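You operate a simulated robot arm through the tools that you are given. There is no shell and no other tool.

The job below is to be done with a simulated two-armed robot. You get a single attempt, and the scene is never put back.

TASK
Put both blue socks away, then fold the yellow towel in half.
Fine: the socks go in the drawer with the red handle; shut it again. Where these are worked on the way, their far stop is far enough and under half their travel is too little: drawer with the red handle.
Where things are to end (x, y in the base frame): tipped blue sock within 0.06 m of [-1.75, -2.15]; tipped blue sock within 0.06 m of [-1.64, -2.09].

The check looks at the end state, three seconds after you hand in, the way a careful person would. Anything else that was tipped, shoved, dropped, spilled or broken makes it a failure. Flat cloth is picked up by pressing the open fingertips on it (5 to 10 N) and closing them slowly along it; thin cloth reads only 2 to 8 mm in the jaws.

THE ROBOT
Two 6-joint arms with two-finger grippers on one trunk, on a base that drives. Base frame: it is fixed to the floor where the robot stands at the start and does not move with it; the origin is under the middle of the robot, x ahead of it, y to its left, z up. Lengths are in m, angles in rad, forces in N, time in s.
The left shoulder is at the start at [0.061, 0.143, 0.775], the right one opposite. With the tool pointing down near the work surface each hand reaches from about 0.26 to 0.7 m from the robot's upright axis, wherever it stands, measured 20 degrees to its own side. Places, roughly: drawer with the red handle [-1.8, -2.2, 0.8]; inside of the drawer with the red handle [-1.8, -2.1, 0.8]; tipped blue sock (11x15x3 cm) [-1.5, -2.1, 0.9]; top of the folding table [-1.3, -1.8, 0.8]; yellow towel [-1.2, -1.8, 0.9]. Payload 2.45 kg a hand.
The tool frame of a hand sits at the grasp point between the pads (the TCP): z along the fingers, y along the line on which they close. The tips reach 0.026 m beyond it. Largest opening 0.096 m; the body of the gripper starts 0.069 m behind the TCP.
Orientation is told as [roll, pitch, yaw] about the base's x, y, z axes, in that order, counted from this pose: with the fingers straight down and closing along the base's y, the tool's x points along the base's -x, its y along +y and its z along -z.

THE INTERFACE
- The arms move only by the tool play_rows. It takes "left_motion", "right_motion" or both (then of equal length, played together; a hand with none holds still); each is a list of rows, each an object (a shift or turn left out is 0, a gripper value left out holds the last) with "translation": the shift along the base's x, y, z in units of 200 mm (1.0 is 200 mm), a list of three; "dr": the turn, a rotation vector about the base's x, y, z in units of 90 degrees (1.0 is 90 degrees), a list of three; "fingers": the gripper command, from -1 (fully open) to 1 (shut), values between in proportion. In form: [{"translation": [x, y, z], "dr": [ax, ay, az], "fingers": fingers}, ...]. A call has 1 to 20 rows; each row is the pose to reach, as a shift and turn from the pose commanded when the call began. A call with a number of a shift or a turn outside -1 to 1 is refused whole. Each row takes 0.2 s and may step no farther than 0.05 m and 0.15 rad from the row before; otherwise, or with a gripper value out of range, the whole call is refused. A pose out of reach is approached as far as the arm can. The call stops where the force on the tool passes 70 N (or 10 N more than at its start, if that is more) or the arm is blocked; 0.2 s more then pass. Each finger halts on what it meets, pressing with about 44 N; the grip force reading is that of the motor and also rises with nothing between the fingers. The clock runs only during rows and for 0.2 s after the last one: add rows that repeat a pose to give the fingers time. It gives the time, the measured TCP pose, the force on the tool (base axes), the opening and the grip force at its end, in the units of the frame above (readings bear some noise), with the torque about the TCP (base axes, N m) and any sound that the robot's microphone picked up, and new pictures: "show" is both (left out), scene, wrist or none (wrist: the cameras of the hands that moved).
- Cameras (640 x 400 px; columns grow to the right, rows downward): "scene" is now at [0.1489, -0.0092, 1.3782]; the picture's right is [0.10, -1.00, -0.00], its down [-0.62, -0.06, -0.78] and it looks along [0.78, 0.08, -0.62] (base axes); focal length 264 px, centre (320, 200). "left" rides on the left gripper at [0.081, -0.003, -0.098] in its tool frame; the picture's right is [0.04, 1.00, 0.00], its down [-0.73, 0.03, -0.68] and it looks along [-0.68, 0.03, 0.73] (tool axes); focal length 256 px, centre (320, 200). "right" rides on the right gripper at [0.081, 0.003, -0.098] in its tool frame; the picture's right is [-0.04, 1.00, 0.00], its down [-0.73, -0.03, -0.68] and it looks along [-0.68, -0.03, 0.73] (tool axes); focal length 256 px, centre (320, 200). There is no depth. A picture from a camera that has moved, and an enlarged one, comes with that camera's place and axes in the base frame and with its lens. The place of the scene camera against the robot may be out by one fixed shift of up to 0.025 m in any direction.
- lift_body(by): slides the trunk up (or, below 0, down) by that many m; the arms and the scene camera ride with it, the base frame stays. It gives what a move gives, with no picture.
- steer(legs): drives the robot by 1 to 6 legs, each [ahead, turn to the left] in m and rad, along the robot's own axes; the way and the turn of a leg run together, so that a leg with both is an arc; at most 1.5 m and 3.142 rad a leg. The arms and the cameras ride along, it lands a little off, and it stops where it bumps. It gives what a move gives, and a new picture of the scene camera.
- head_to(pan, tilt): turns the head with the scene camera to pan (to the left, within 1.501 rad either way) and tilt (down, from -0.506 to 1.204), counted from straight ahead of the robot. It gives what a move gives, and a new picture of the scene camera.
- zoom(camera, box): a new picture of the part [left, top, right, bottom] of that camera's present view, enlarged. The clock stands still meanwhile.
- hand_in(): hands the job in; it is judged then, once.

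Places have to be worked out from the pictures, the camera data and where the tool is seen. Open the grippers and draw the arms clear of the work before you hand the job in, unless the task says otherwise.

The tools are called after ">>>" by a JSON object that holds its "op" and its "data". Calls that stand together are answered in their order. play_rows: Moves the arms, as the interface text tells. Its arguments: {"type":"object","properties":{"left_motion":{"type":"array","items":{"type":"object","properties":{"translation":{"type":"array","items":{"type":"number"}},"dr":{"type":"array","items":{"type":"number"}},"fingers":{"type":"number"}}}},"right_motion":{"type":"array","items":{"type":"object","properties":{"translation":{"type":"array","items":{"type":"number"}},"dr":{"type":"array","items":{"type":"number"}},"fingers":{"type":"number"}}}},"show":{"type":"string","enum":["both","scene","wrist","none"]}},"required":[]} The other tools are called the same way: lift_body (by) slides the trunk up or down; steer (legs) drives the base; head_to (pan, tilt) turns the head that bears the scene camera; zoom (camera, box) takes an enlarged picture of a part of a camera's view; hand_in () hands the job in.

At the start:

```text
clock: 0.0
left_ee_pos: [0.5772, 0.2348, 1.0377]
left_ee_rot: [0.0, 0.0, 0.016]
left_contact_force: [0.1, 0.5, -0.7]
left_wrist_torque: [0.0, 0.01, 0.02]
left_grip_width: 0.096
left_finger_force: 0.1
right_ee_pos: [0.5027, -0.2622, 1.0659]
right_ee_rot: [0.0, -0.001, 0.014]
right_contact_force: [0.1, -0.1, 0.1]
right_wrist_torque: [-0.02, 0.0, 0.01]
right_grip_width: 0.0961
right_finger_force: 0.1
trunk travel left (down, up): [-0.4, 0.19]
robot x, y, heading: [0.0004, 0.0021, -0.0]
head pan, tilt: [0.096, 0.674]
```

scene: 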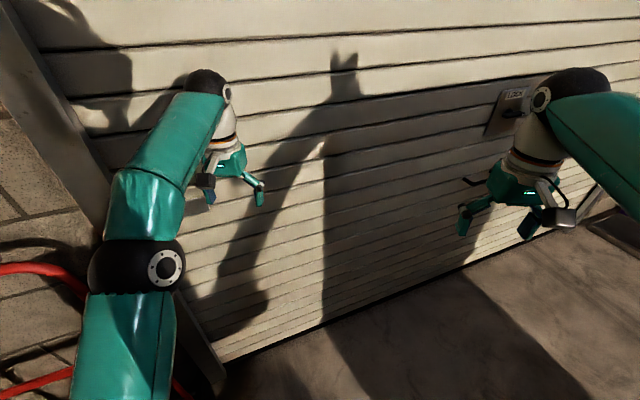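
right: 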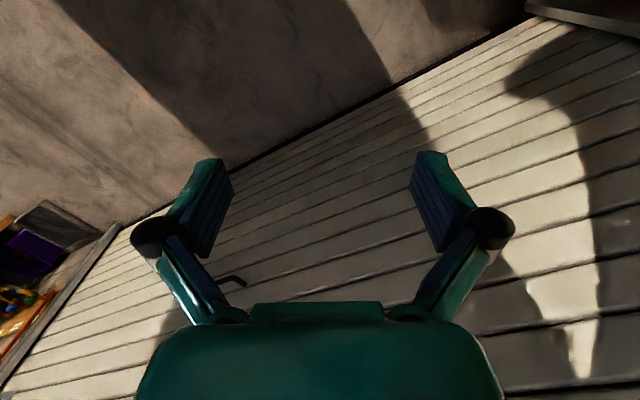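
left: 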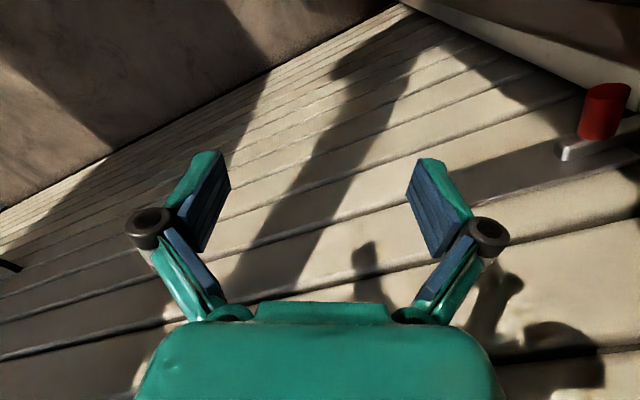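

The pictures show a garage door ahead, and the work lies behind me to the right (around [-1.5, -2.0]). I turn the head to the right first to look at the surroundings before driving.

>>> {"op": "head_to", "data": {"pan": -1.5, "tilt": 0.4}}

```text
clock: 1.7
left_ee_pos: [0.5759, 0.2363, 1.0387]
left_ee_rot: [0.0, -0.001, 0.017]
left_contact_force: [-0.1, -0.1, -0.9]
left_wrist_torque: [0.01, 0.0, 0.01]
left_grip_width: 0.0958
left_finger_force: 0.0
right_ee_pos: [0.5027, -0.262, 1.067]
right_ee_rot: [-0.001, -0.001, 0.015]
right_contact_force: [-0.3, -0.3, 0.5]
right_wrist_torque: [0.0, 0.0, -0.02]
right_grip_width: 0.096
right_finger_force: 0.0
trunk travel left (down, up): [-0.4, 0.19]
robot x, y, heading: [-0.0013, 0.0, -0.004]
head pan, tilt: [-1.499, 0.4]
camera scene: at [0.07, -0.1099, 1.4029], right [-1.0, -0.07, 0.0], down [-0.03, 0.39, -0.92], along [0.07, -0.92, -0.39], focal length 264 px, centre (320, 200)
```

scene: 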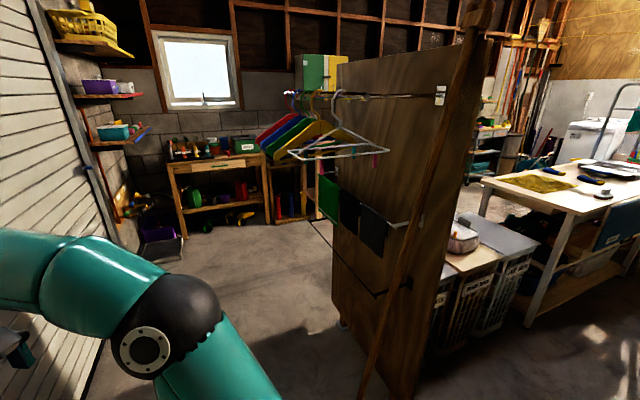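

The table with the yellow towel and the socks is at the right rear, with a partition in between near (-0.3,-0.95). I check the left side before turning the base.

>>> {"op": "head_to", "data": {"pan": 1.5, "tilt": 0.5}}

>>> {"op": "head_to", "data": {"pan": -1.5, "tilt": 0.9}}

```text
clock: 4.3
left_ee_pos: [0.5772, 0.2345, 1.0385]
left_ee_rot: [0.0, 0.001, 0.017]
left_contact_force: [0.3, -0.3, 0.2]
left_wrist_torque: [-0.01, -0.04, 0.0]
left_grip_width: 0.0961
left_finger_force: 0.1
right_ee_pos: [0.5039, -0.2613, 1.0661]
right_ee_rot: [0.0, 0.0, 0.014]
right_contact_force: [-0.8, -1.1, -1.0]
right_wrist_torque: [-0.01, 0.0, 0.03]
right_grip_width: 0.0961
right_finger_force: 0.1
trunk travel left (down, up): [-0.4, 0.19]
robot x, y, heading: [0.0012, 0.0011, 0.0]
head pan, tilt: [1.499, 0.499]
camera scene: at [0.0699, 0.0733, 1.3937], right [1.0, -0.07, 0.0], down [-0.04, -0.48, -0.88], along [0.06, 0.88, -0.48], focal length 264 px, centre (320, 200)
```

scene: 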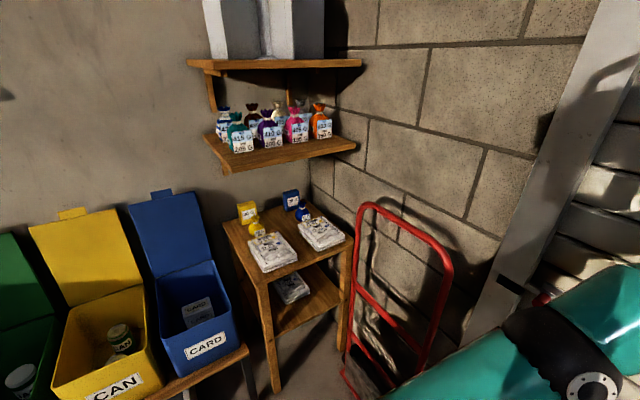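

```text
clock: 6.9
left_ee_pos: [0.5766, 0.2352, 1.0384]
left_ee_rot: [-0.001, -0.001, 0.017]
left_contact_force: [0.3, 0.1, -0.3]
left_wrist_torque: [0.02, -0.02, 0.01]
left_grip_width: 0.0959
left_finger_force: 0.1
right_ee_pos: [0.5028, -0.2624, 1.0667]
right_ee_rot: [0.0, -0.001, 0.015]
right_contact_force: [0.6, 0.3, -0.1]
right_wrist_torque: [0.0, 0.02, -0.01]
right_grip_width: 0.096
right_finger_force: 0.1
trunk travel left (down, up): [-0.4, 0.19]
robot x, y, heading: [0.0018, -0.0012, 0.004]
head pan, tilt: [-1.499, 0.901]
camera scene: at [0.0687, -0.0928, 1.3599], right [-1.0, -0.07, 0.0], down [-0.06, 0.78, -0.62], along [0.04, -0.62, -0.78], focal length 264 px, centre (320, 200)
```

scene: 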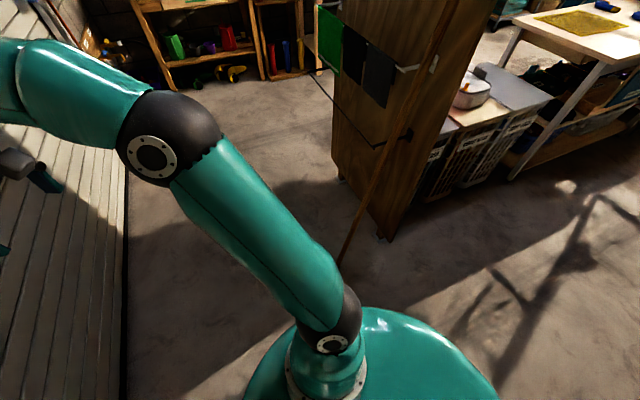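

Left side is clear of my turning circle (arm radius ≈0.65 m), and the pole/partition is at about 0.75–0.9 m to the right. I turn right in place a part of the way and look.

>>> {"op": "head_to", "data": {"pan": 0.0, "tilt": 0.5}}

>>> {"op": "steer", "data": {"legs": [[0, -2.5]]}}

```text
clock: 8.5
left_ee_pos: [0.5775, 0.2354, 1.0387]
left_ee_rot: [0.0, 0.0, 0.016]
left_contact_force: [-0.8, 0.2, 0.0]
left_wrist_torque: [-0.01, -0.01, 0.0]
left_grip_width: 0.0961
left_finger_force: 0.0
right_ee_pos: [0.5026, -0.2618, 1.0668]
right_ee_rot: [0.0, 0.0, 0.015]
right_contact_force: [0.1, -0.2, -1.0]
right_wrist_torque: [0.0, -0.02, 0.06]
right_grip_width: 0.096
right_finger_force: 0.1
trunk travel left (down, up): [-0.4, 0.19]
robot x, y, heading: [-0.0001, -0.0007, -0.002]
head pan, tilt: [0.0, 0.499]
camera scene: at [0.1543, -0.0175, 1.3936], right [0.0, -1.0, 0.0], down [-0.48, 0.0, -0.88], along [0.88, 0.0, -0.48], focal length 264 px, centre (320, 200)
```

scene: 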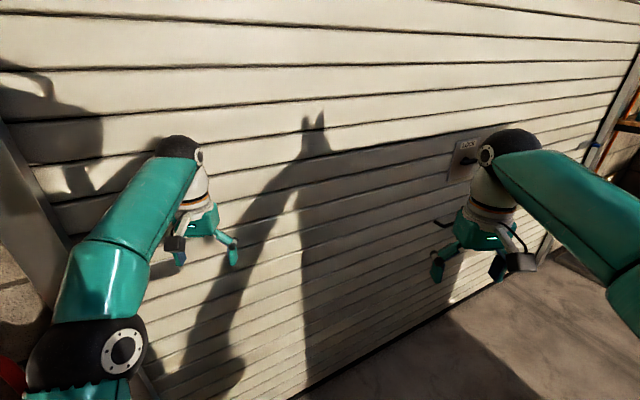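

```text
clock: 12.2
left_ee_pos: [0.4715, -0.4203, 1.0388]
left_ee_rot: [0.002, 0.0, -1.098]
left_contact_force: [0.4, -0.6, 0.1]
left_wrist_torque: [0.04, 0.04, 0.06]
left_grip_width: 0.0959
left_finger_force: 0.1
right_ee_pos: [-0.0088, -0.5732, 1.0674]
right_ee_rot: [0.002, 0.0, -1.098]
right_contact_force: [-0.3, -0.5, 0.6]
right_wrist_torque: [0.02, 0.05, 0.03]
right_grip_width: 0.0961
right_finger_force: 0.0
trunk travel left (down, up): [-0.4, 0.19]
robot x, y, heading: [0.0546, 0.0201, -1.151]
head pan, tilt: [0.0, 0.499]
stopped in leg 1: the robot was blocked; the commanded pose is now the measured one
camera scene: at [0.1172, -0.1359, 1.3934], right [-0.91, -0.41, 0.0], down [-0.2, 0.44, -0.88], along [0.36, -0.8, -0.48], focal length 264 px, centre (320, 200)
```

scene: 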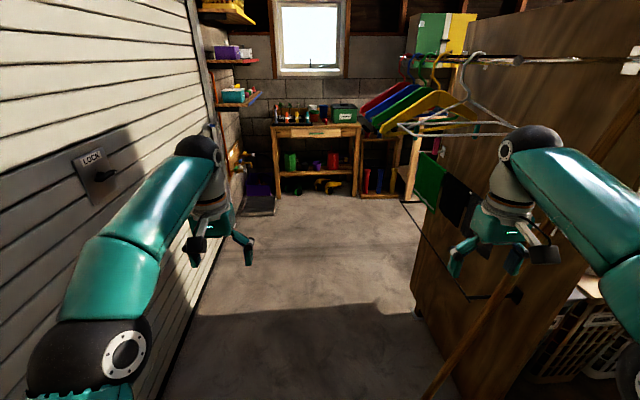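

The turn was blocked at heading -1.15, with the robot pushed to its own left, so something on the right side (arm/hand near the pole or hangers) was touched. I look through the right wrist camera and enlarge the scene around the right hand.

>>> {"op": "zoom", "data": {"camera": "right", "box": [0, 0, 640, 400]}}

>>> {"op": "zoom", "data": {"camera": "scene", "box": [400, 60, 640, 400]}}

>>> {"op": "head_to", "data": {"pan": -1.2, "tilt": 0.8}}

```text
1.00 times, centred on (320, 200) of right (not enlarged: the box is as wide or as high as the picture)
camera zoom: at [-0.0422, -0.4976, 1.1645], right [0.91, 0.42, 0.0], down [0.31, -0.67, 0.68], along [0.28, -0.62, -0.73], focal length 256 px, centre (320, 200)
```

zoom: 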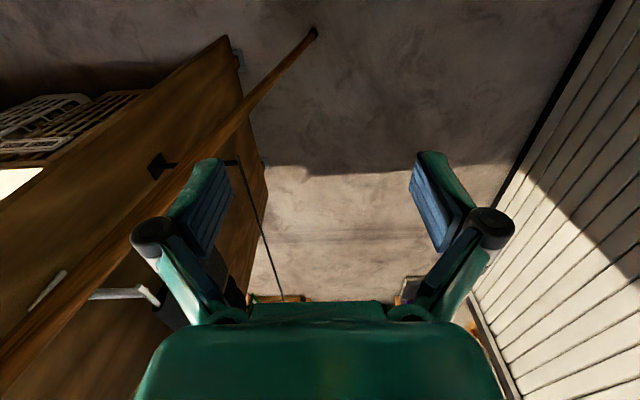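

```text
1.18 times, centred on (520, 230) of scene
camera zoom: at [0.1172, -0.1359, 1.3934], right [-0.91, -0.41, 0.0], down [-0.2, 0.44, -0.88], along [0.36, -0.8, -0.48], focal length 311 px, centre (85, 165)
```

zoom: 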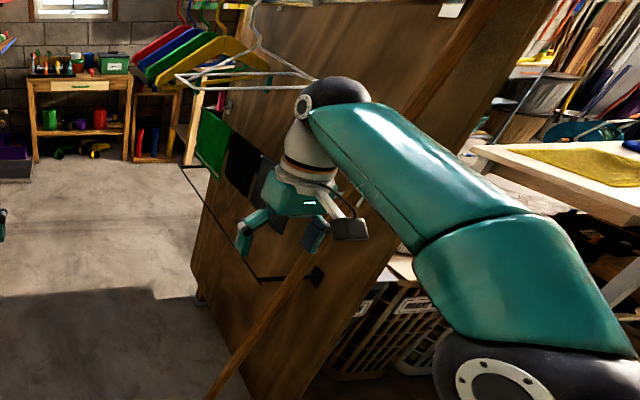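

```text
clock: 13.6
left_ee_pos: [0.4717, -0.4201, 1.0394]
left_ee_rot: [0.001, 0.0, -1.098]
left_contact_force: [0.5, -0.8, -0.4]
left_wrist_torque: [0.0, 0.05, 0.06]
left_grip_width: 0.0959
left_finger_force: 0.0
right_ee_pos: [-0.0094, -0.5714, 1.0688]
right_ee_rot: [0.002, -0.002, -1.099]
right_contact_force: [0.3, 0.2, -0.5]
right_wrist_torque: [0.01, -0.02, -0.02]
right_grip_width: 0.0959
right_finger_force: 0.1
trunk travel left (down, up): [-0.4, 0.19]
robot x, y, heading: [0.0517, 0.0207, -1.154]
head pan, tilt: [-1.201, 0.799]
camera scene: at [0.0231, -0.1085, 1.3678], right [-0.71, 0.7, 0.0], down [0.5, 0.51, -0.7], along [-0.49, -0.49, -0.72], focal length 264 px, centre (320, 200)
```

scene: 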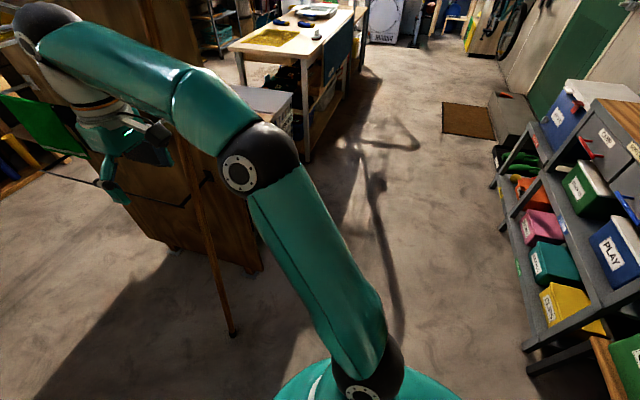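

The pole leans right next to the right hand and does not seem to have moved. I zoom in on the table from here to understand the layout.

>>> {"op": "zoom", "data": {"camera": "scene", "box": [180, 0, 460, 175]}}

>>> {"op": "steer", "data": {"legs": [[0, 0.25]]}}

```text
2.29 times, centred on (320, 88) of scene
camera zoom: at [0.0231, -0.1085, 1.3678], right [-0.71, 0.7, 0.0], down [0.5, 0.51, -0.7], along [-0.49, -0.49, -0.72], focal length 604 px, centre (320, 457)
```

zoom: 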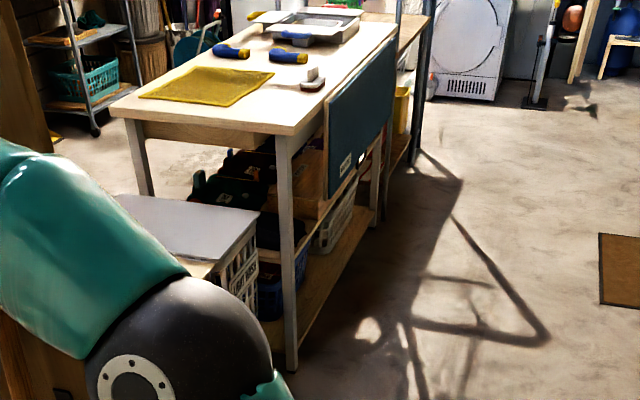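

```text
clock: 14.9
left_ee_pos: [0.5666, -0.2997, 1.0387]
left_ee_rot: [-0.001, -0.001, -0.847]
left_contact_force: [-0.2, -0.6, -0.3]
left_wrist_torque: [0.04, 0.0, 0.02]
left_grip_width: 0.0959
left_finger_force: 0.0
right_ee_pos: [0.139, -0.5667, 1.0673]
right_ee_rot: [0.002, -0.003, -0.85]
right_contact_force: [0.1, -0.2, -0.9]
right_wrist_torque: [0.01, 0.01, 0.01]
right_grip_width: 0.096
right_finger_force: 0.1
trunk travel left (down, up): [-0.4, 0.19]
robot x, y, heading: [0.0412, 0.019, -0.898]
head pan, tilt: [-1.201, 0.799]
camera scene: at [0.0417, -0.1194, 1.3677], right [-0.86, 0.51, 0.0], down [0.36, 0.62, -0.7], along [-0.35, -0.6, -0.72], focal length 264 px, centre (320, 200)
```

scene: 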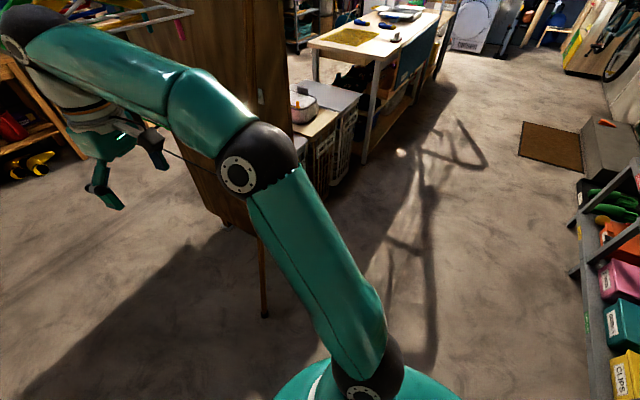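

Two blue socks with yellow tips and the towel are visible on the table. I draw both hands back toward the trunk to shrink the turning circle before continuing the turn.

>>> {"op": "play_rows", "data": {"left_motion": [{"translation": [-0.13, 0.163, 0]}, {"translation": [-0.26, 0.326, 0]}, {"translation": [-0.39, 0.489, 0]}, {"translation": [-0.52, 0.652, 0]}, {"translation": [-0.65, 0.815, 0]}, {"translation": [-0.748, 0.938, 0]}], "right_motion": [{"translation": [-0.1, 0.125, 0]}, {"translation": [-0.2, 0.25, 0]}, {"translation": [-0.3, 0.376, 0]}, {"translation": [-0.4, 0.5, 0]}, {"translation": [-0.5, 0.626, 0]}, {"translation": [-0.56, 0.704, 0]}], "show": "scene"}}

```text
clock: 16.3
left_ee_pos: [0.419, -0.1092, 1.0403]
left_ee_rot: [-0.001, -0.001, -0.847]
left_contact_force: [-0.1, -0.4, 0.5]
left_wrist_torque: [-0.04, 0.03, 0.01]
left_grip_width: 0.0961
left_finger_force: 0.1
right_ee_pos: [0.0266, -0.4239, 1.0686]
right_ee_rot: [0.004, -0.003, -0.849]
right_contact_force: [-0.5, 0.3, -0.8]
right_wrist_torque: [-0.01, -0.01, 0.02]
right_grip_width: 0.0962
right_finger_force: 0.0
trunk travel left (down, up): [-0.4, 0.19]
robot x, y, heading: [0.0427, 0.0147, -0.905]
head pan, tilt: [-1.201, 0.799]
camera scene: at [0.0407, -0.118, 1.3678], right [-0.86, 0.51, 0.0], down [0.36, 0.62, -0.7], along [-0.35, -0.6, -0.72], focal length 264 px, centre (320, 200)
```

scene: 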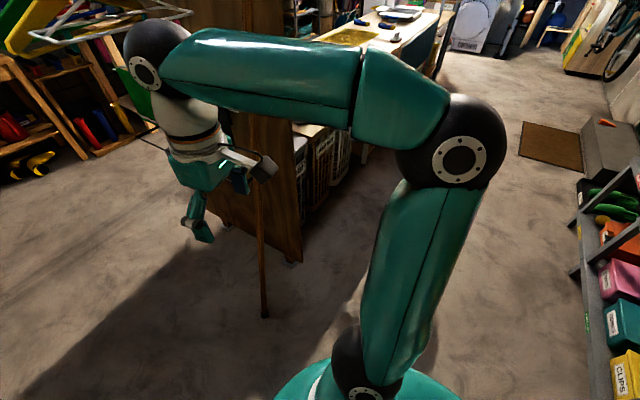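

Arms are tucked to about 0.4 m. I continue the right turn in place toward heading ≈ -2.6.

>>> {"op": "steer", "data": {"legs": [[0, -1.7]]}}

>>> {"op": "head_to", "data": {"pan": 0.3, "tilt": 0.4}}

```text
clock: 20.6
left_ee_pos: [-0.0711, -0.3702, 1.0406]
left_ee_rot: [0.001, 0.001, -2.376]
left_contact_force: [-0.1, -0.3, -0.1]
left_wrist_torque: [0.0, -0.03, 0.0]
left_grip_width: 0.0959
left_finger_force: 0.2
right_ee_pos: [-0.4028, 0.0093, 1.0695]
right_ee_rot: [0.002, -0.004, -2.376]
right_contact_force: [-0.6, -0.7, -0.3]
right_wrist_torque: [0.0, -0.01, 0.01]
right_grip_width: 0.0961
right_finger_force: 0.0
trunk travel left (down, up): [-0.4, 0.19]
robot x, y, heading: [0.0628, -0.0172, -2.44]
head pan, tilt: [-1.201, 0.799]
stopped in leg 1: the robot was blocked; the commanded pose is now the measured one
camera scene: at [-0.0501, -0.0335, 1.3676], right [0.48, 0.88, 0.0], down [0.63, -0.34, -0.7], along [-0.61, 0.33, -0.72], focal length 264 px, centre (320, 200)
```

scene: 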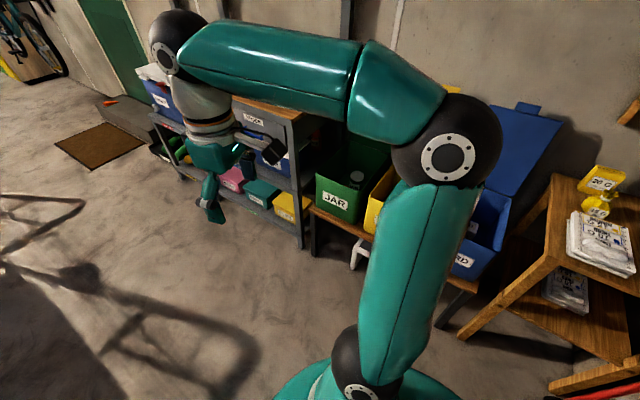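

```text
clock: 22.2
left_ee_pos: [-0.0701, -0.3698, 1.042]
left_ee_rot: [0.0, -0.001, -2.373]
left_contact_force: [-0.3, -0.9, 0.1]
left_wrist_torque: [0.02, 0.0, 0.0]
left_grip_width: 0.0959
left_finger_force: 0.1
right_ee_pos: [-0.4019, 0.0086, 1.0702]
right_ee_rot: [0.002, -0.003, -2.376]
right_contact_force: [0.0, -0.3, -0.6]
right_wrist_torque: [0.02, 0.02, 0.0]
right_grip_width: 0.0962
right_finger_force: 0.0
trunk travel left (down, up): [-0.4, 0.19]
robot x, y, heading: [0.0666, -0.0171, -2.441]
head pan, tilt: [0.3, 0.4]
camera scene: at [-0.0278, -0.1501, 1.4028], right [-0.84, 0.54, 0.0], down [0.21, 0.33, -0.92], along [-0.5, -0.78, -0.39], focal length 264 px, centre (320, 200)
```

scene: 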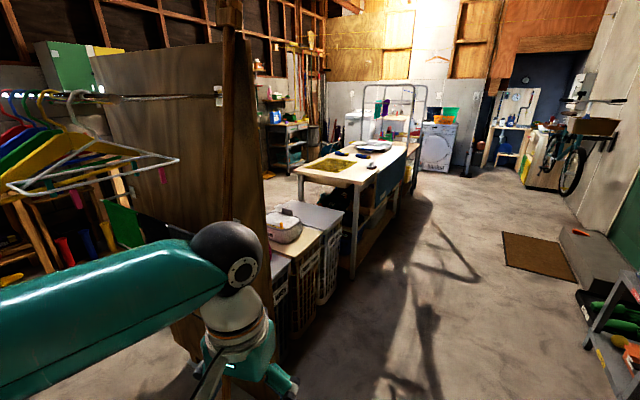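

Blocked again at heading -2.44. I check both wrist cameras and look to the left to find what is touching.

>>> {"op": "zoom", "data": {"camera": "left", "box": [0, 0, 640, 400]}}

>>> {"op": "zoom", "data": {"camera": "right", "box": [0, 0, 640, 400]}}

>>> {"op": "head_to", "data": {"pan": 1.3, "tilt": 0.8}}

>>> {"op": "head_to", "data": {"pan": -1.5, "tilt": 1.0}}

```text
1.00 times, centred on (320, 200) of left (not enlarged: the box is as wide or as high as the picture)
camera zoom: at [-0.0141, -0.311, 1.1404], right [0.72, -0.69, 0.0], down [-0.51, -0.53, 0.68], along [-0.47, -0.49, -0.73], focal length 256 px, centre (320, 200)
```

zoom: 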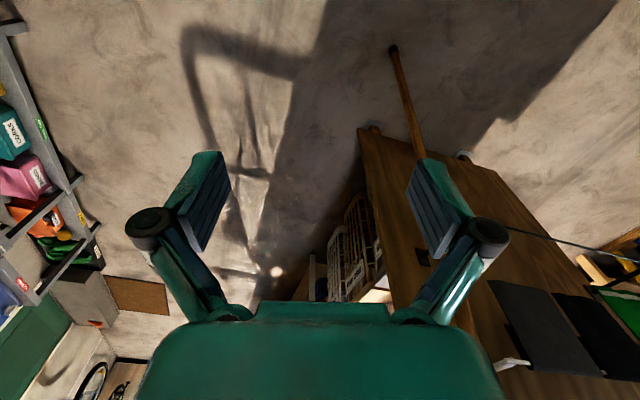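

```text
1.00 times, centred on (320, 200) of right (not enlarged: the box is as wide or as high as the picture)
camera zoom: at [-0.3398, 0.064, 1.166], right [0.66, -0.75, 0.0], down [-0.55, -0.48, 0.68], along [-0.51, -0.45, -0.73], focal length 256 px, centre (320, 200)
```

zoom: 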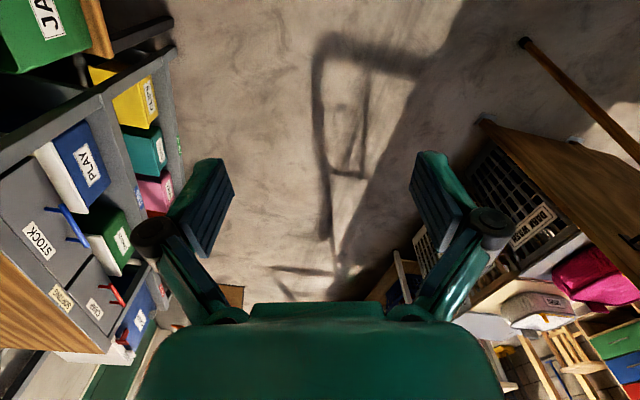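

```text
clock: 23.5
left_ee_pos: [-0.0701, -0.3693, 1.042]
left_ee_rot: [0.0, 0.0, -2.376]
left_contact_force: [-0.1, 0.4, -0.9]
left_wrist_torque: [0.0, 0.03, 0.02]
left_grip_width: 0.0957
left_finger_force: 0.0
right_ee_pos: [-0.4026, 0.008, 1.0697]
right_ee_rot: [0.003, -0.004, -2.377]
right_contact_force: [0.1, 0.1, -0.7]
right_wrist_torque: [0.0, 0.02, 0.01]
right_grip_width: 0.0959
right_finger_force: 0.0
trunk travel left (down, up): [-0.4, 0.19]
robot x, y, heading: [0.0684, -0.0142, -2.441]
head pan, tilt: [1.3, 0.799]
camera scene: at [0.0559, -0.1453, 1.3678], right [-0.91, -0.42, 0.0], down [-0.3, 0.65, -0.7], along [0.29, -0.63, -0.72], focal length 264 px, centre (320, 200)
```

scene: 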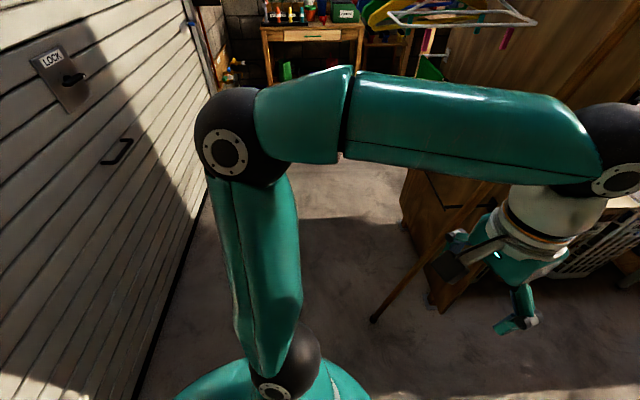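

```text
clock: 25.9
left_ee_pos: [-0.0708, -0.3701, 1.0408]
left_ee_rot: [-0.001, -0.001, -2.375]
left_contact_force: [0.8, -0.1, -0.6]
left_wrist_torque: [0.03, 0.01, -0.03]
left_grip_width: 0.096
left_finger_force: 0.1
right_ee_pos: [-0.4022, 0.0088, 1.069]
right_ee_rot: [0.002, -0.002, -2.377]
right_contact_force: [0.6, 0.4, -0.6]
right_wrist_torque: [0.0, 0.03, -0.02]
right_grip_width: 0.096
right_finger_force: 0.0
trunk travel left (down, up): [-0.4, 0.19]
robot x, y, heading: [0.0651, -0.0163, -2.435]
head pan, tilt: [-1.499, 1.0]
camera scene: at [-0.0267, -0.0222, 1.3527], right [0.71, 0.7, 0.0], down [0.59, -0.6, -0.54], along [-0.38, 0.39, -0.84], focal length 264 px, centre (320, 200)
```

scene: 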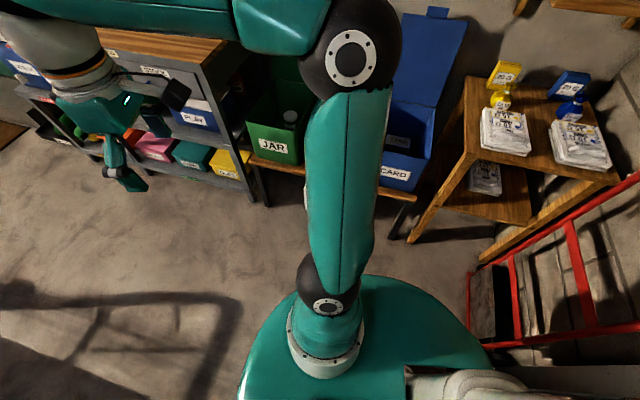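

Nothing visible is near any part of the robot, and the pole stands untouched. I retry a small further turn to see if it really is blocked.

>>> {"op": "steer", "data": {"legs": [[0, -0.2]]}}

```text
clock: 27.2
left_ee_pos: [-0.1394, -0.3351, 1.0415]
left_ee_rot: [0.001, -0.003, -2.575]
left_contact_force: [0.3, -0.3, -0.7]
left_wrist_torque: [0.02, -0.02, 0.02]
left_grip_width: 0.0959
left_finger_force: 0.0
right_ee_pos: [-0.3885, 0.1018, 1.0682]
right_ee_rot: [0.003, -0.004, -2.577]
right_contact_force: [-0.9, -0.1, 0.1]
right_wrist_torque: [-0.02, 0.04, 0.02]
right_grip_width: 0.0959
right_finger_force: 0.1
trunk travel left (down, up): [-0.4, 0.19]
robot x, y, heading: [0.0676, -0.0171, -2.637]
head pan, tilt: [-1.499, 1.0]
camera scene: at [-0.0207, -0.0077, 1.3526], right [0.84, 0.54, 0.0], down [0.46, -0.71, -0.54], along [-0.29, 0.45, -0.84], focal length 264 px, centre (320, 200)
```

scene: 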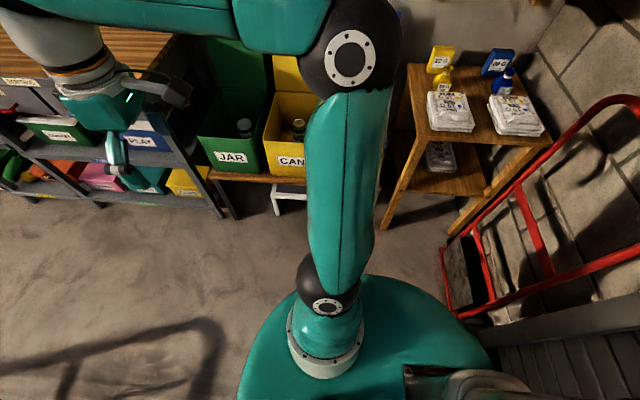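

The small turn worked, so the "blocked" reports seem tied to long turns; I will use short legs. I drive ahead along this heading in steps, keeping about 0.6 m from the partition and table, and look at the table.

>>> {"op": "steer", "data": {"legs": [[0.5, 0], [0.4, 0]]}}

>>> {"op": "head_to", "data": {"pan": 0.5, "tilt": 0.5}}

```text
clock: 32.3
left_ee_pos: [-0.9259, -0.7742, 1.042]
left_ee_rot: [-0.001, 0.0, -2.574]
left_contact_force: [0.3, -0.8, -0.4]
left_wrist_torque: [0.03, 0.0, -0.01]
left_grip_width: 0.096
left_finger_force: 0.0
right_ee_pos: [-1.1767, -0.3373, 1.0695]
right_ee_rot: [0.003, -0.004, -2.573]
right_contact_force: [0.1, 0.1, -0.7]
right_wrist_torque: [0.03, 0.0, 0.0]
right_grip_width: 0.0963
right_finger_force: 0.0
trunk travel left (down, up): [-0.4, 0.19]
robot x, y, heading: [-0.7189, -0.4553, -2.64]
head pan, tilt: [-1.499, 1.0]
camera scene: at [-0.8097, -0.4465, 1.3526], right [0.84, 0.54, 0.0], down [0.46, -0.71, -0.54], along [-0.29, 0.45, -0.84], focal length 264 px, centre (320, 200)
```

scene: 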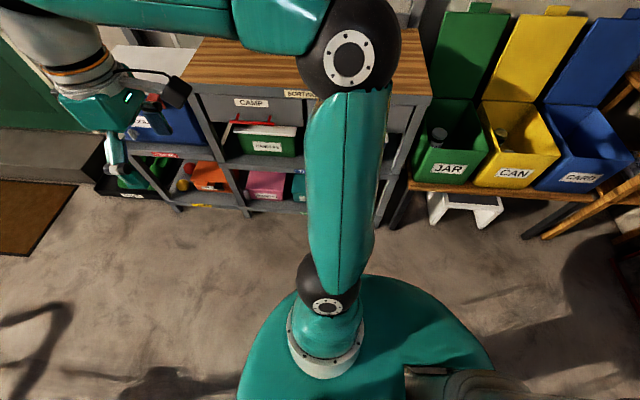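

```text
clock: 34.2
left_ee_pos: [-0.926, -0.7736, 1.0425]
left_ee_rot: [0.0, -0.001, -2.574]
left_contact_force: [-0.5, -0.5, 0.1]
left_wrist_torque: [0.0, -0.02, 0.02]
left_grip_width: 0.096
left_finger_force: 0.1
right_ee_pos: [-1.1775, -0.3373, 1.0688]
right_ee_rot: [0.001, -0.002, -2.576]
right_contact_force: [-0.2, 1.0, -0.1]
right_wrist_torque: [0.01, 0.02, -0.01]
right_grip_width: 0.0961
right_finger_force: 0.1
trunk travel left (down, up): [-0.4, 0.19]
robot x, y, heading: [-0.7167, -0.4568, -2.642]
head pan, tilt: [0.499, 0.499]
camera scene: at [-0.82, -0.5811, 1.3937], right [-0.84, 0.54, 0.0], down [0.26, 0.4, -0.88], along [-0.47, -0.74, -0.48], focal length 264 px, centre (320, 200)
```

scene: 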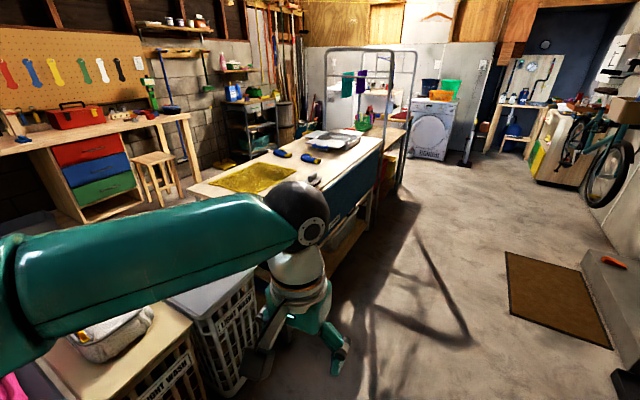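

I see the folding table with towel and two socks ahead. I zoom to find the drawer with the red handle around (-1.8,-2.2).

>>> {"op": "zoom", "data": {"camera": "scene", "box": [190, 90, 430, 240]}}

```text
2.67 times, centred on (310, 165) of scene
camera zoom: at [-0.82, -0.5811, 1.3937], right [-0.84, 0.54, 0.0], down [0.26, 0.4, -0.88], along [-0.47, -0.74, -0.48], focal length 704 px, centre (347, 293)
```

zoom: 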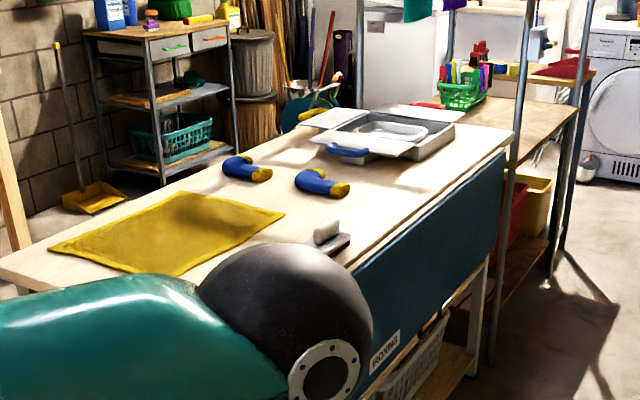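

The structure at the table's far end seems to hold pull-out drawers (a blue handle on this side). I raise the trunk and drive on a bit for a better view.

>>> {"op": "lift_body", "data": {"by": 0.18}}

>>> {"op": "steer", "data": {"legs": [[0.45, 0], [0.4, 0]]}}

>>> {"op": "head_to", "data": {"pan": 1.2, "tilt": 0.6}}

```text
clock: 36.2
left_ee_pos: [-0.9255, -0.7735, 1.2223]
left_ee_rot: [0.0, -0.002, -2.573]
left_contact_force: [-0.8, 0.4, 0.0]
left_wrist_torque: [-0.01, 0.01, 0.02]
left_grip_width: 0.0959
left_finger_force: 0.1
right_ee_pos: [-1.1772, -0.3366, 1.2503]
right_ee_rot: [0.001, -0.005, -2.576]
right_contact_force: [-0.4, 0.3, 0.2]
right_wrist_torque: [0.0, -0.02, 0.01]
right_grip_width: 0.0961
right_finger_force: 0.0
trunk travel left (down, up): [-0.58, 0.01]
robot x, y, heading: [-0.7236, -0.46, -2.636]
head pan, tilt: [0.499, 0.499]
```

```text
clock: 41.1
left_ee_pos: [-1.6796, -1.1767, 1.2223]
left_ee_rot: [-0.001, 0.0, -2.585]
left_contact_force: [0.3, 0.0, 1.1]
left_wrist_torque: [0.01, -0.02, 0.01]
left_grip_width: 0.096
left_finger_force: 0.0
right_ee_pos: [-1.9257, -0.7366, 1.2484]
right_ee_rot: [0.002, -0.004, -2.585]
right_contact_force: [-0.9, -0.5, 0.7]
right_wrist_torque: [0.0, 0.01, -0.02]
right_grip_width: 0.096
right_finger_force: 0.1
trunk travel left (down, up): [-0.58, 0.01]
robot x, y, heading: [-1.4679, -0.8613, -2.65]
head pan, tilt: [0.499, 0.499]
camera scene: at [-1.5718, -0.9846, 1.5736], right [-0.84, 0.55, 0.0], down [0.26, 0.4, -0.88], along [-0.48, -0.73, -0.48], focal length 264 px, centre (320, 200)
```

scene: 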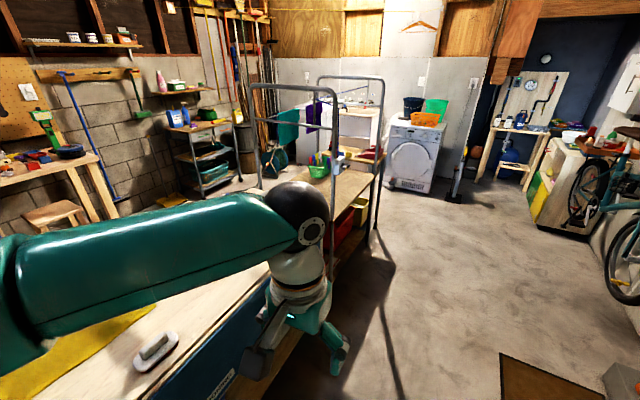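

```text
clock: 42.2
left_ee_pos: [-1.6789, -1.1761, 1.223]
left_ee_rot: [0.0, -0.002, -2.584]
left_contact_force: [0.2, 0.7, 0.5]
left_wrist_torque: [-0.04, 0.01, 0.0]
left_grip_width: 0.0959
left_finger_force: 0.1
right_ee_pos: [-1.925, -0.7358, 1.2496]
right_ee_rot: [0.002, -0.003, -2.586]
right_contact_force: [0.9, -0.3, 0.0]
right_wrist_torque: [0.03, -0.02, 0.04]
right_grip_width: 0.0962
right_finger_force: 0.1
trunk travel left (down, up): [-0.58, 0.01]
robot x, y, heading: [-1.4724, -0.8619, -2.651]
head pan, tilt: [1.201, 0.6]
camera scene: at [-1.5105, -0.9958, 1.5647], right [-0.99, -0.12, 0.0], down [-0.07, 0.56, -0.83], along [0.1, -0.82, -0.56], focal length 264 px, centre (320, 200)
```

scene: 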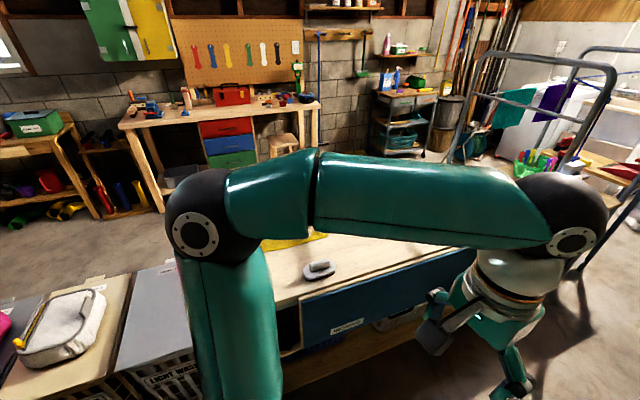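

The left arm blocks the view, so I turn the base left to face the table squarely (heading ≈ -1.09), in short legs. There is about 0.65 m to the table edge.

>>> {"op": "steer", "data": {"legs": [[0, 0.5], [0, 0.5], [0, 0.56]]}}

>>> {"op": "head_to", "data": {"pan": 0.0, "tilt": 0.7}}

```text
clock: 47.2
left_ee_pos: [-1.1721, -1.102, 1.2243]
left_ee_rot: [-0.003, 0.0, -1.103]
left_contact_force: [0.1, 0.3, 0.2]
left_wrist_torque: [-0.04, 0.0, -0.01]
left_grip_width: 0.096
left_finger_force: 0.0
right_ee_pos: [-1.6303, -1.3088, 1.2519]
right_ee_rot: [-0.002, -0.003, -1.102]
right_contact_force: [0.9, 1.0, -0.1]
right_wrist_torque: [-0.01, 0.05, 0.01]
right_grip_width: 0.0961
right_finger_force: 0.1
trunk travel left (down, up): [-0.58, 0.01]
robot x, y, heading: [-1.5076, -0.8805, -1.154]
head pan, tilt: [1.201, 0.6]
stopped in leg 3: the robot was blocked; the commanded pose is now the measured one
camera scene: at [-1.3875, -0.9489, 1.5644], right [0.05, -1.0, 0.0], down [-0.57, -0.03, -0.82], along [0.82, 0.04, -0.57], focal length 264 px, centre (320, 200)
```

scene: 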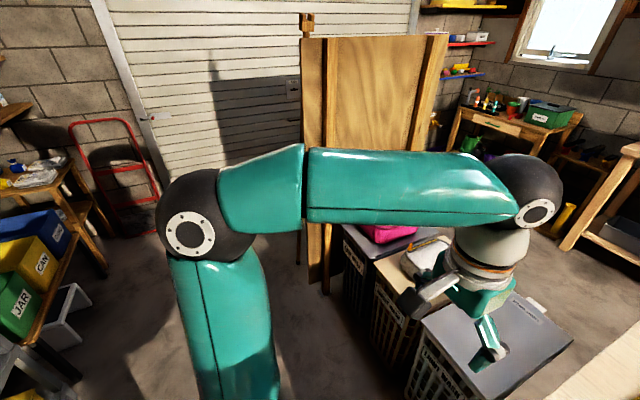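

```text
clock: 48.6
left_ee_pos: [-1.1742, -1.1032, 1.2245]
left_ee_rot: [0.0, 0.0, -1.102]
left_contact_force: [-0.2, -0.8, 0.8]
left_wrist_torque: [0.0, 0.03, -0.01]
left_grip_width: 0.0958
left_finger_force: 0.0
right_ee_pos: [-1.6328, -1.3097, 1.2513]
right_ee_rot: [-0.001, -0.002, -1.102]
right_contact_force: [0.2, -0.2, -0.5]
right_wrist_torque: [0.0, -0.03, -0.03]
right_grip_width: 0.0961
right_finger_force: 0.1
trunk travel left (down, up): [-0.58, 0.01]
robot x, y, heading: [-1.5054, -0.8809, -1.149]
head pan, tilt: [0.0, 0.7]
camera scene: at [-1.444, -1.0315, 1.556], right [-0.91, -0.41, 0.0], down [-0.26, 0.59, -0.76], along [0.31, -0.7, -0.64], focal length 264 px, centre (320, 200)
```

scene: 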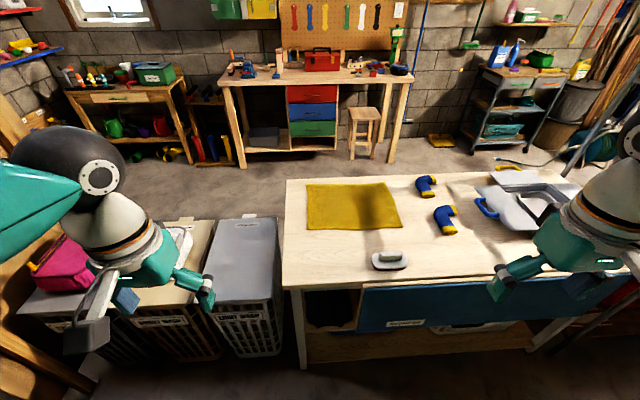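

Now I face the table: towel, two socks, a white item near the front edge, and drawer-like trays at the right. I zoom in on that part and pan the head right.

>>> {"op": "head_to", "data": {"pan": -0.5, "tilt": 0.7}}

>>> {"op": "zoom", "data": {"camera": "scene", "box": [230, 120, 550, 320]}}

```text
clock: 49.6
left_ee_pos: [-1.1739, -1.1024, 1.2225]
left_ee_rot: [0.0, -0.001, -1.1]
left_contact_force: [-0.5, 0.7, -0.3]
left_wrist_torque: [-0.03, 0.0, -0.01]
left_grip_width: 0.096
left_finger_force: 0.0
right_ee_pos: [-1.6322, -1.3091, 1.2519]
right_ee_rot: [0.001, -0.003, -1.104]
right_contact_force: [0.0, -0.7, 0.3]
right_wrist_torque: [0.02, 0.03, 0.01]
right_grip_width: 0.0962
right_finger_force: 0.1
trunk travel left (down, up): [-0.58, 0.01]
robot x, y, heading: [-1.5047, -0.8793, -1.151]
head pan, tilt: [-0.499, 0.7]
camera scene: at [-1.4854, -1.0386, 1.556], right [-1.0, 0.08, 0.0], down [0.05, 0.64, -0.76], along [-0.06, -0.76, -0.64], focal length 264 px, centre (320, 200)
```

scene: 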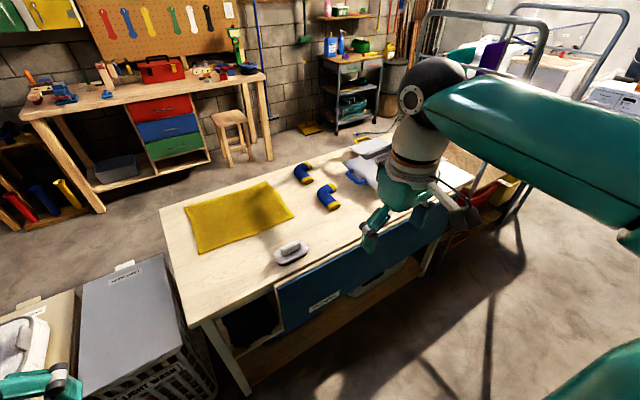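

```text
2.00 times, centred on (390, 220) of scene
camera zoom: at [-1.4854, -1.0386, 1.556], right [-1.0, 0.08, 0.0], down [0.05, 0.64, -0.76], along [-0.06, -0.76, -0.64], focal length 528 px, centre (180, 160)
```

zoom: 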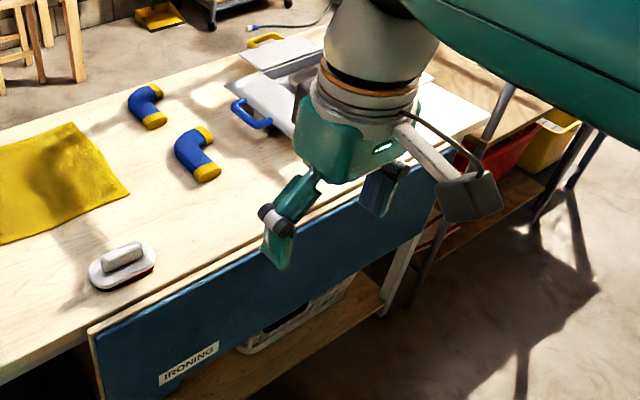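

The right hand hides the drawers. I drive along the table to the right (turn right, ahead 0.45 m, turn back left) so that the drawer area is in front of me.

>>> {"op": "steer", "data": {"legs": [[0, -0.5], [0, -0.5], [0, -0.5], [0.5, 0]]}}

>>> {"op": "steer", "data": {"legs": [[0, 0.5], [0, 0.5], [0, 0.5]]}}

>>> {"op": "head_to", "data": {"pan": 0.0, "tilt": 0.75}}

```text
clock: 54.6
left_ee_pos: [-1.6955, -1.2358, 1.2243]
left_ee_rot: [0.001, -0.002, -2.565]
left_contact_force: [-1.4, 0.6, 0.1]
left_wrist_torque: [-0.03, -0.01, -0.02]
left_grip_width: 0.096
left_finger_force: 0.1
right_ee_pos: [-1.9516, -0.8017, 1.252]
right_ee_rot: [0.005, -0.003, -2.565]
right_contact_force: [-0.6, 0.6, -0.7]
right_wrist_torque: [-0.02, -0.05, 0.02]
right_grip_width: 0.0959
right_finger_force: 0.1
trunk travel left (down, up): [-0.58, 0.01]
robot x, y, heading: [-1.4861, -0.9179, -2.624]
head pan, tilt: [-0.499, 0.7]
stopped in leg 3: the robot was blocked; the commanded pose is now the measured one
camera scene: at [-1.6264, -0.964, 1.5558], right [-0.02, 1.0, 0.0], down [0.65, 0.01, -0.76], along [-0.76, -0.01, -0.65], focal length 264 px, centre (320, 200)
```

scene: 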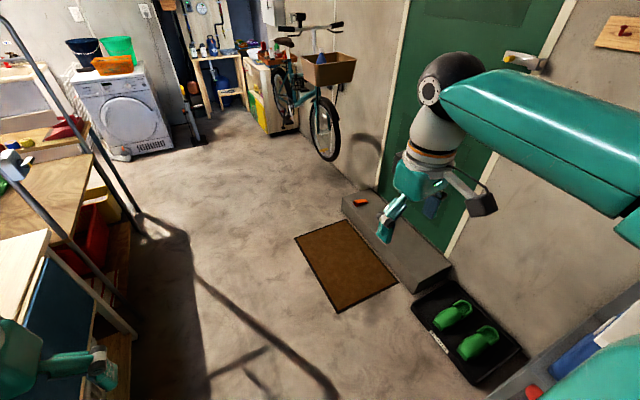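

```text
clock: 59.8
left_ee_pos: [-1.1855, -1.1572, 1.2249]
left_ee_rot: [-0.004, -0.004, -1.091]
left_contact_force: [1.7, 0.7, -0.9]
left_wrist_torque: [-0.03, 0.02, 0.02]
left_grip_width: 0.0963
left_finger_force: 0.0
right_ee_pos: [-1.6411, -1.3698, 1.2546]
right_ee_rot: [-0.001, -0.006, -1.088]
right_contact_force: [0.8, 0.2, -0.1]
right_wrist_torque: [-0.03, 0.05, -0.03]
right_grip_width: 0.0959
right_finger_force: 0.1
trunk travel left (down, up): [-0.58, 0.01]
robot x, y, heading: [-1.5236, -0.9384, -1.138]
head pan, tilt: [-0.499, 0.7]
stopped in leg 3: the robot was blocked; the commanded pose is now the measured one
camera scene: at [-1.4983, -1.0942, 1.556], right [-1.0, 0.07, 0.0], down [0.04, 0.64, -0.77], along [-0.05, -0.76, -0.64], focal length 264 px, centre (320, 200)
```

scene: 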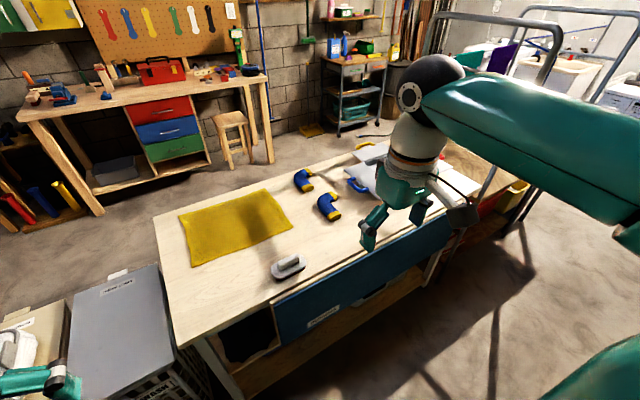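

```text
clock: 60.7
left_ee_pos: [-1.188, -1.1579, 1.2247]
left_ee_rot: [-0.001, -0.004, -1.09]
left_contact_force: [1.3, 0.0, 0.3]
left_wrist_torque: [-0.03, 0.01, 0.02]
left_grip_width: 0.0962
left_finger_force: 0.1
right_ee_pos: [-1.6424, -1.3707, 1.253]
right_ee_rot: [-0.001, -0.005, -1.09]
right_contact_force: [-0.9, -0.9, 0.7]
right_wrist_torque: [0.01, 0.03, -0.04]
right_grip_width: 0.096
right_finger_force: 0.1
trunk travel left (down, up): [-0.58, 0.01]
robot x, y, heading: [-1.5254, -0.9385, -1.134]
head pan, tilt: [0.0, 0.75]
camera scene: at [-1.4607, -1.0853, 1.5518], right [-0.91, -0.42, 0.0], down [-0.29, 0.62, -0.73], along [0.31, -0.66, -0.68], focal length 264 px, centre (320, 200)
```

scene: 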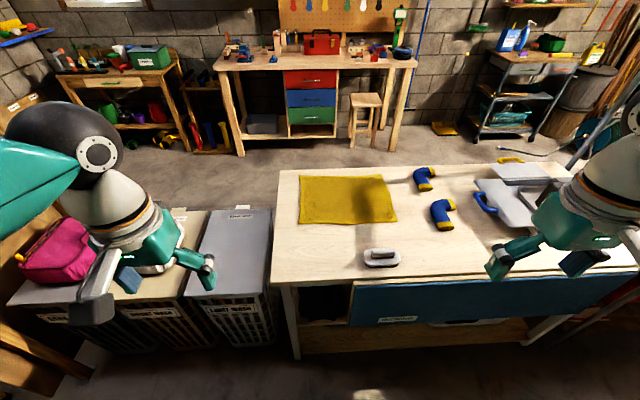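

The "blocked" reports seem to come from accumulated turning drift, so I keep turns to under 1 rad per call. The table's near edge is about 0.56 m ahead; I repeat the sideways move in smaller calls.

>>> {"op": "steer", "data": {"legs": [[0, -0.75]]}}

>>> {"op": "steer", "data": {"legs": [[0, -0.75]]}}

>>> {"op": "steer", "data": {"legs": [[0.45, -0.08]]}}

```text
clock: 63.3
left_ee_pos: [-1.4268, -1.3274, 1.2254]
left_ee_rot: [-0.001, 0.0, -1.836]
left_contact_force: [0.3, 0.2, -0.1]
left_wrist_torque: [0.0, -0.01, 0.0]
left_grip_width: 0.0961
left_finger_force: 0.0
right_ee_pos: [-1.9058, -1.1741, 1.2535]
right_ee_rot: [0.0, -0.004, -1.836]
right_contact_force: [0.0, -0.7, -0.1]
right_wrist_torque: [0.01, 0.0, -0.02]
right_grip_width: 0.0961
right_finger_force: 0.1
trunk travel left (down, up): [-0.58, 0.01]
robot x, y, heading: [-1.5023, -0.9437, -1.885]
head pan, tilt: [0.0, 0.75]
camera scene: at [-1.5468, -1.0982, 1.5517], right [-0.95, 0.31, 0.0], down [0.21, 0.65, -0.73], along [-0.22, -0.7, -0.68], focal length 264 px, centre (320, 200)
```

scene: 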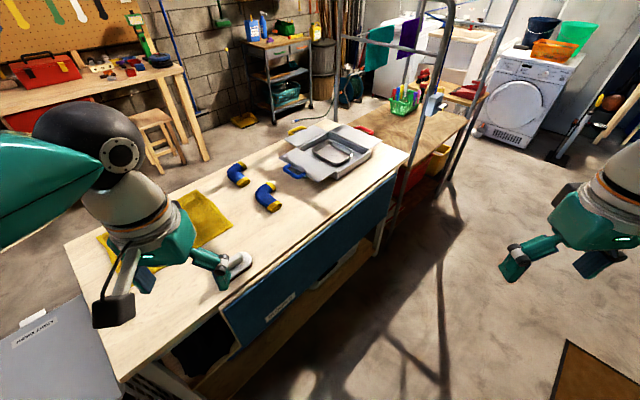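

```text
clock: 65.9
left_ee_pos: [-1.7044, -1.2795, 1.2253]
left_ee_rot: [-0.002, -0.005, -2.574]
left_contact_force: [0.0, 0.3, -0.1]
left_wrist_torque: [-0.02, -0.01, 0.0]
left_grip_width: 0.096
left_finger_force: 0.1
right_ee_pos: [-1.9569, -0.8436, 1.2542]
right_ee_rot: [0.002, -0.005, -2.575]
right_contact_force: [0.4, 0.5, -0.5]
right_wrist_torque: [-0.03, -0.01, 0.04]
right_grip_width: 0.0961
right_finger_force: 0.1
trunk travel left (down, up): [-0.58, 0.01]
robot x, y, heading: [-1.4954, -0.9642, -2.615]
head pan, tilt: [0.0, 0.75]
camera scene: at [-1.6163, -1.0521, 1.5518], right [-0.5, 0.87, 0.0], down [0.59, 0.34, -0.73], along [-0.63, -0.37, -0.68], focal length 264 px, centre (320, 200)
```

scene: 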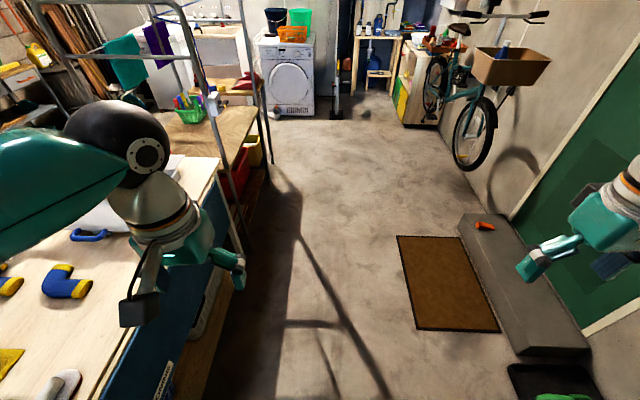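

```text
clock: 68.6
left_ee_pos: [-2.1215, -1.4745, 1.2272]
left_ee_rot: [-0.002, -0.003, -2.648]
left_contact_force: [0.3, 0.5, -0.2]
left_wrist_torque: [0.0, -0.03, 0.0]
left_grip_width: 0.096
left_finger_force: 0.1
right_ee_pos: [-2.3418, -1.0212, 1.2539]
right_ee_rot: [0.001, -0.005, -2.644]
right_contact_force: [-0.4, 0.5, -0.3]
right_wrist_torque: [-0.02, 0.0, -0.01]
right_grip_width: 0.0959
right_finger_force: 0.0
trunk travel left (down, up): [-0.58, 0.01]
robot x, y, heading: [-1.8864, -1.1741, -2.688]
head pan, tilt: [0.0, 0.75]
camera scene: at [-2.0148, -1.2536, 1.5518], right [-0.44, 0.9, 0.0], down [0.61, 0.3, -0.73], along [-0.66, -0.32, -0.68], focal length 264 px, centre (320, 200)
```

scene: 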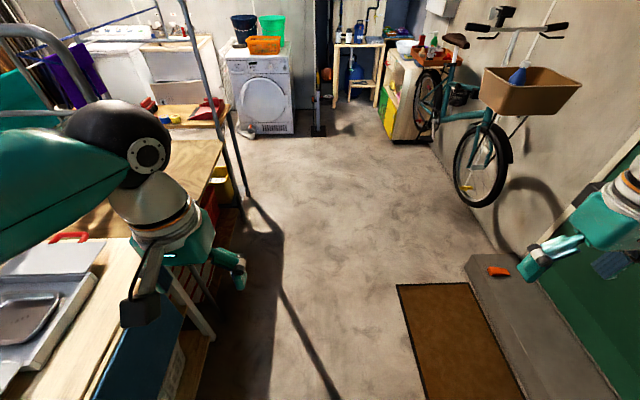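

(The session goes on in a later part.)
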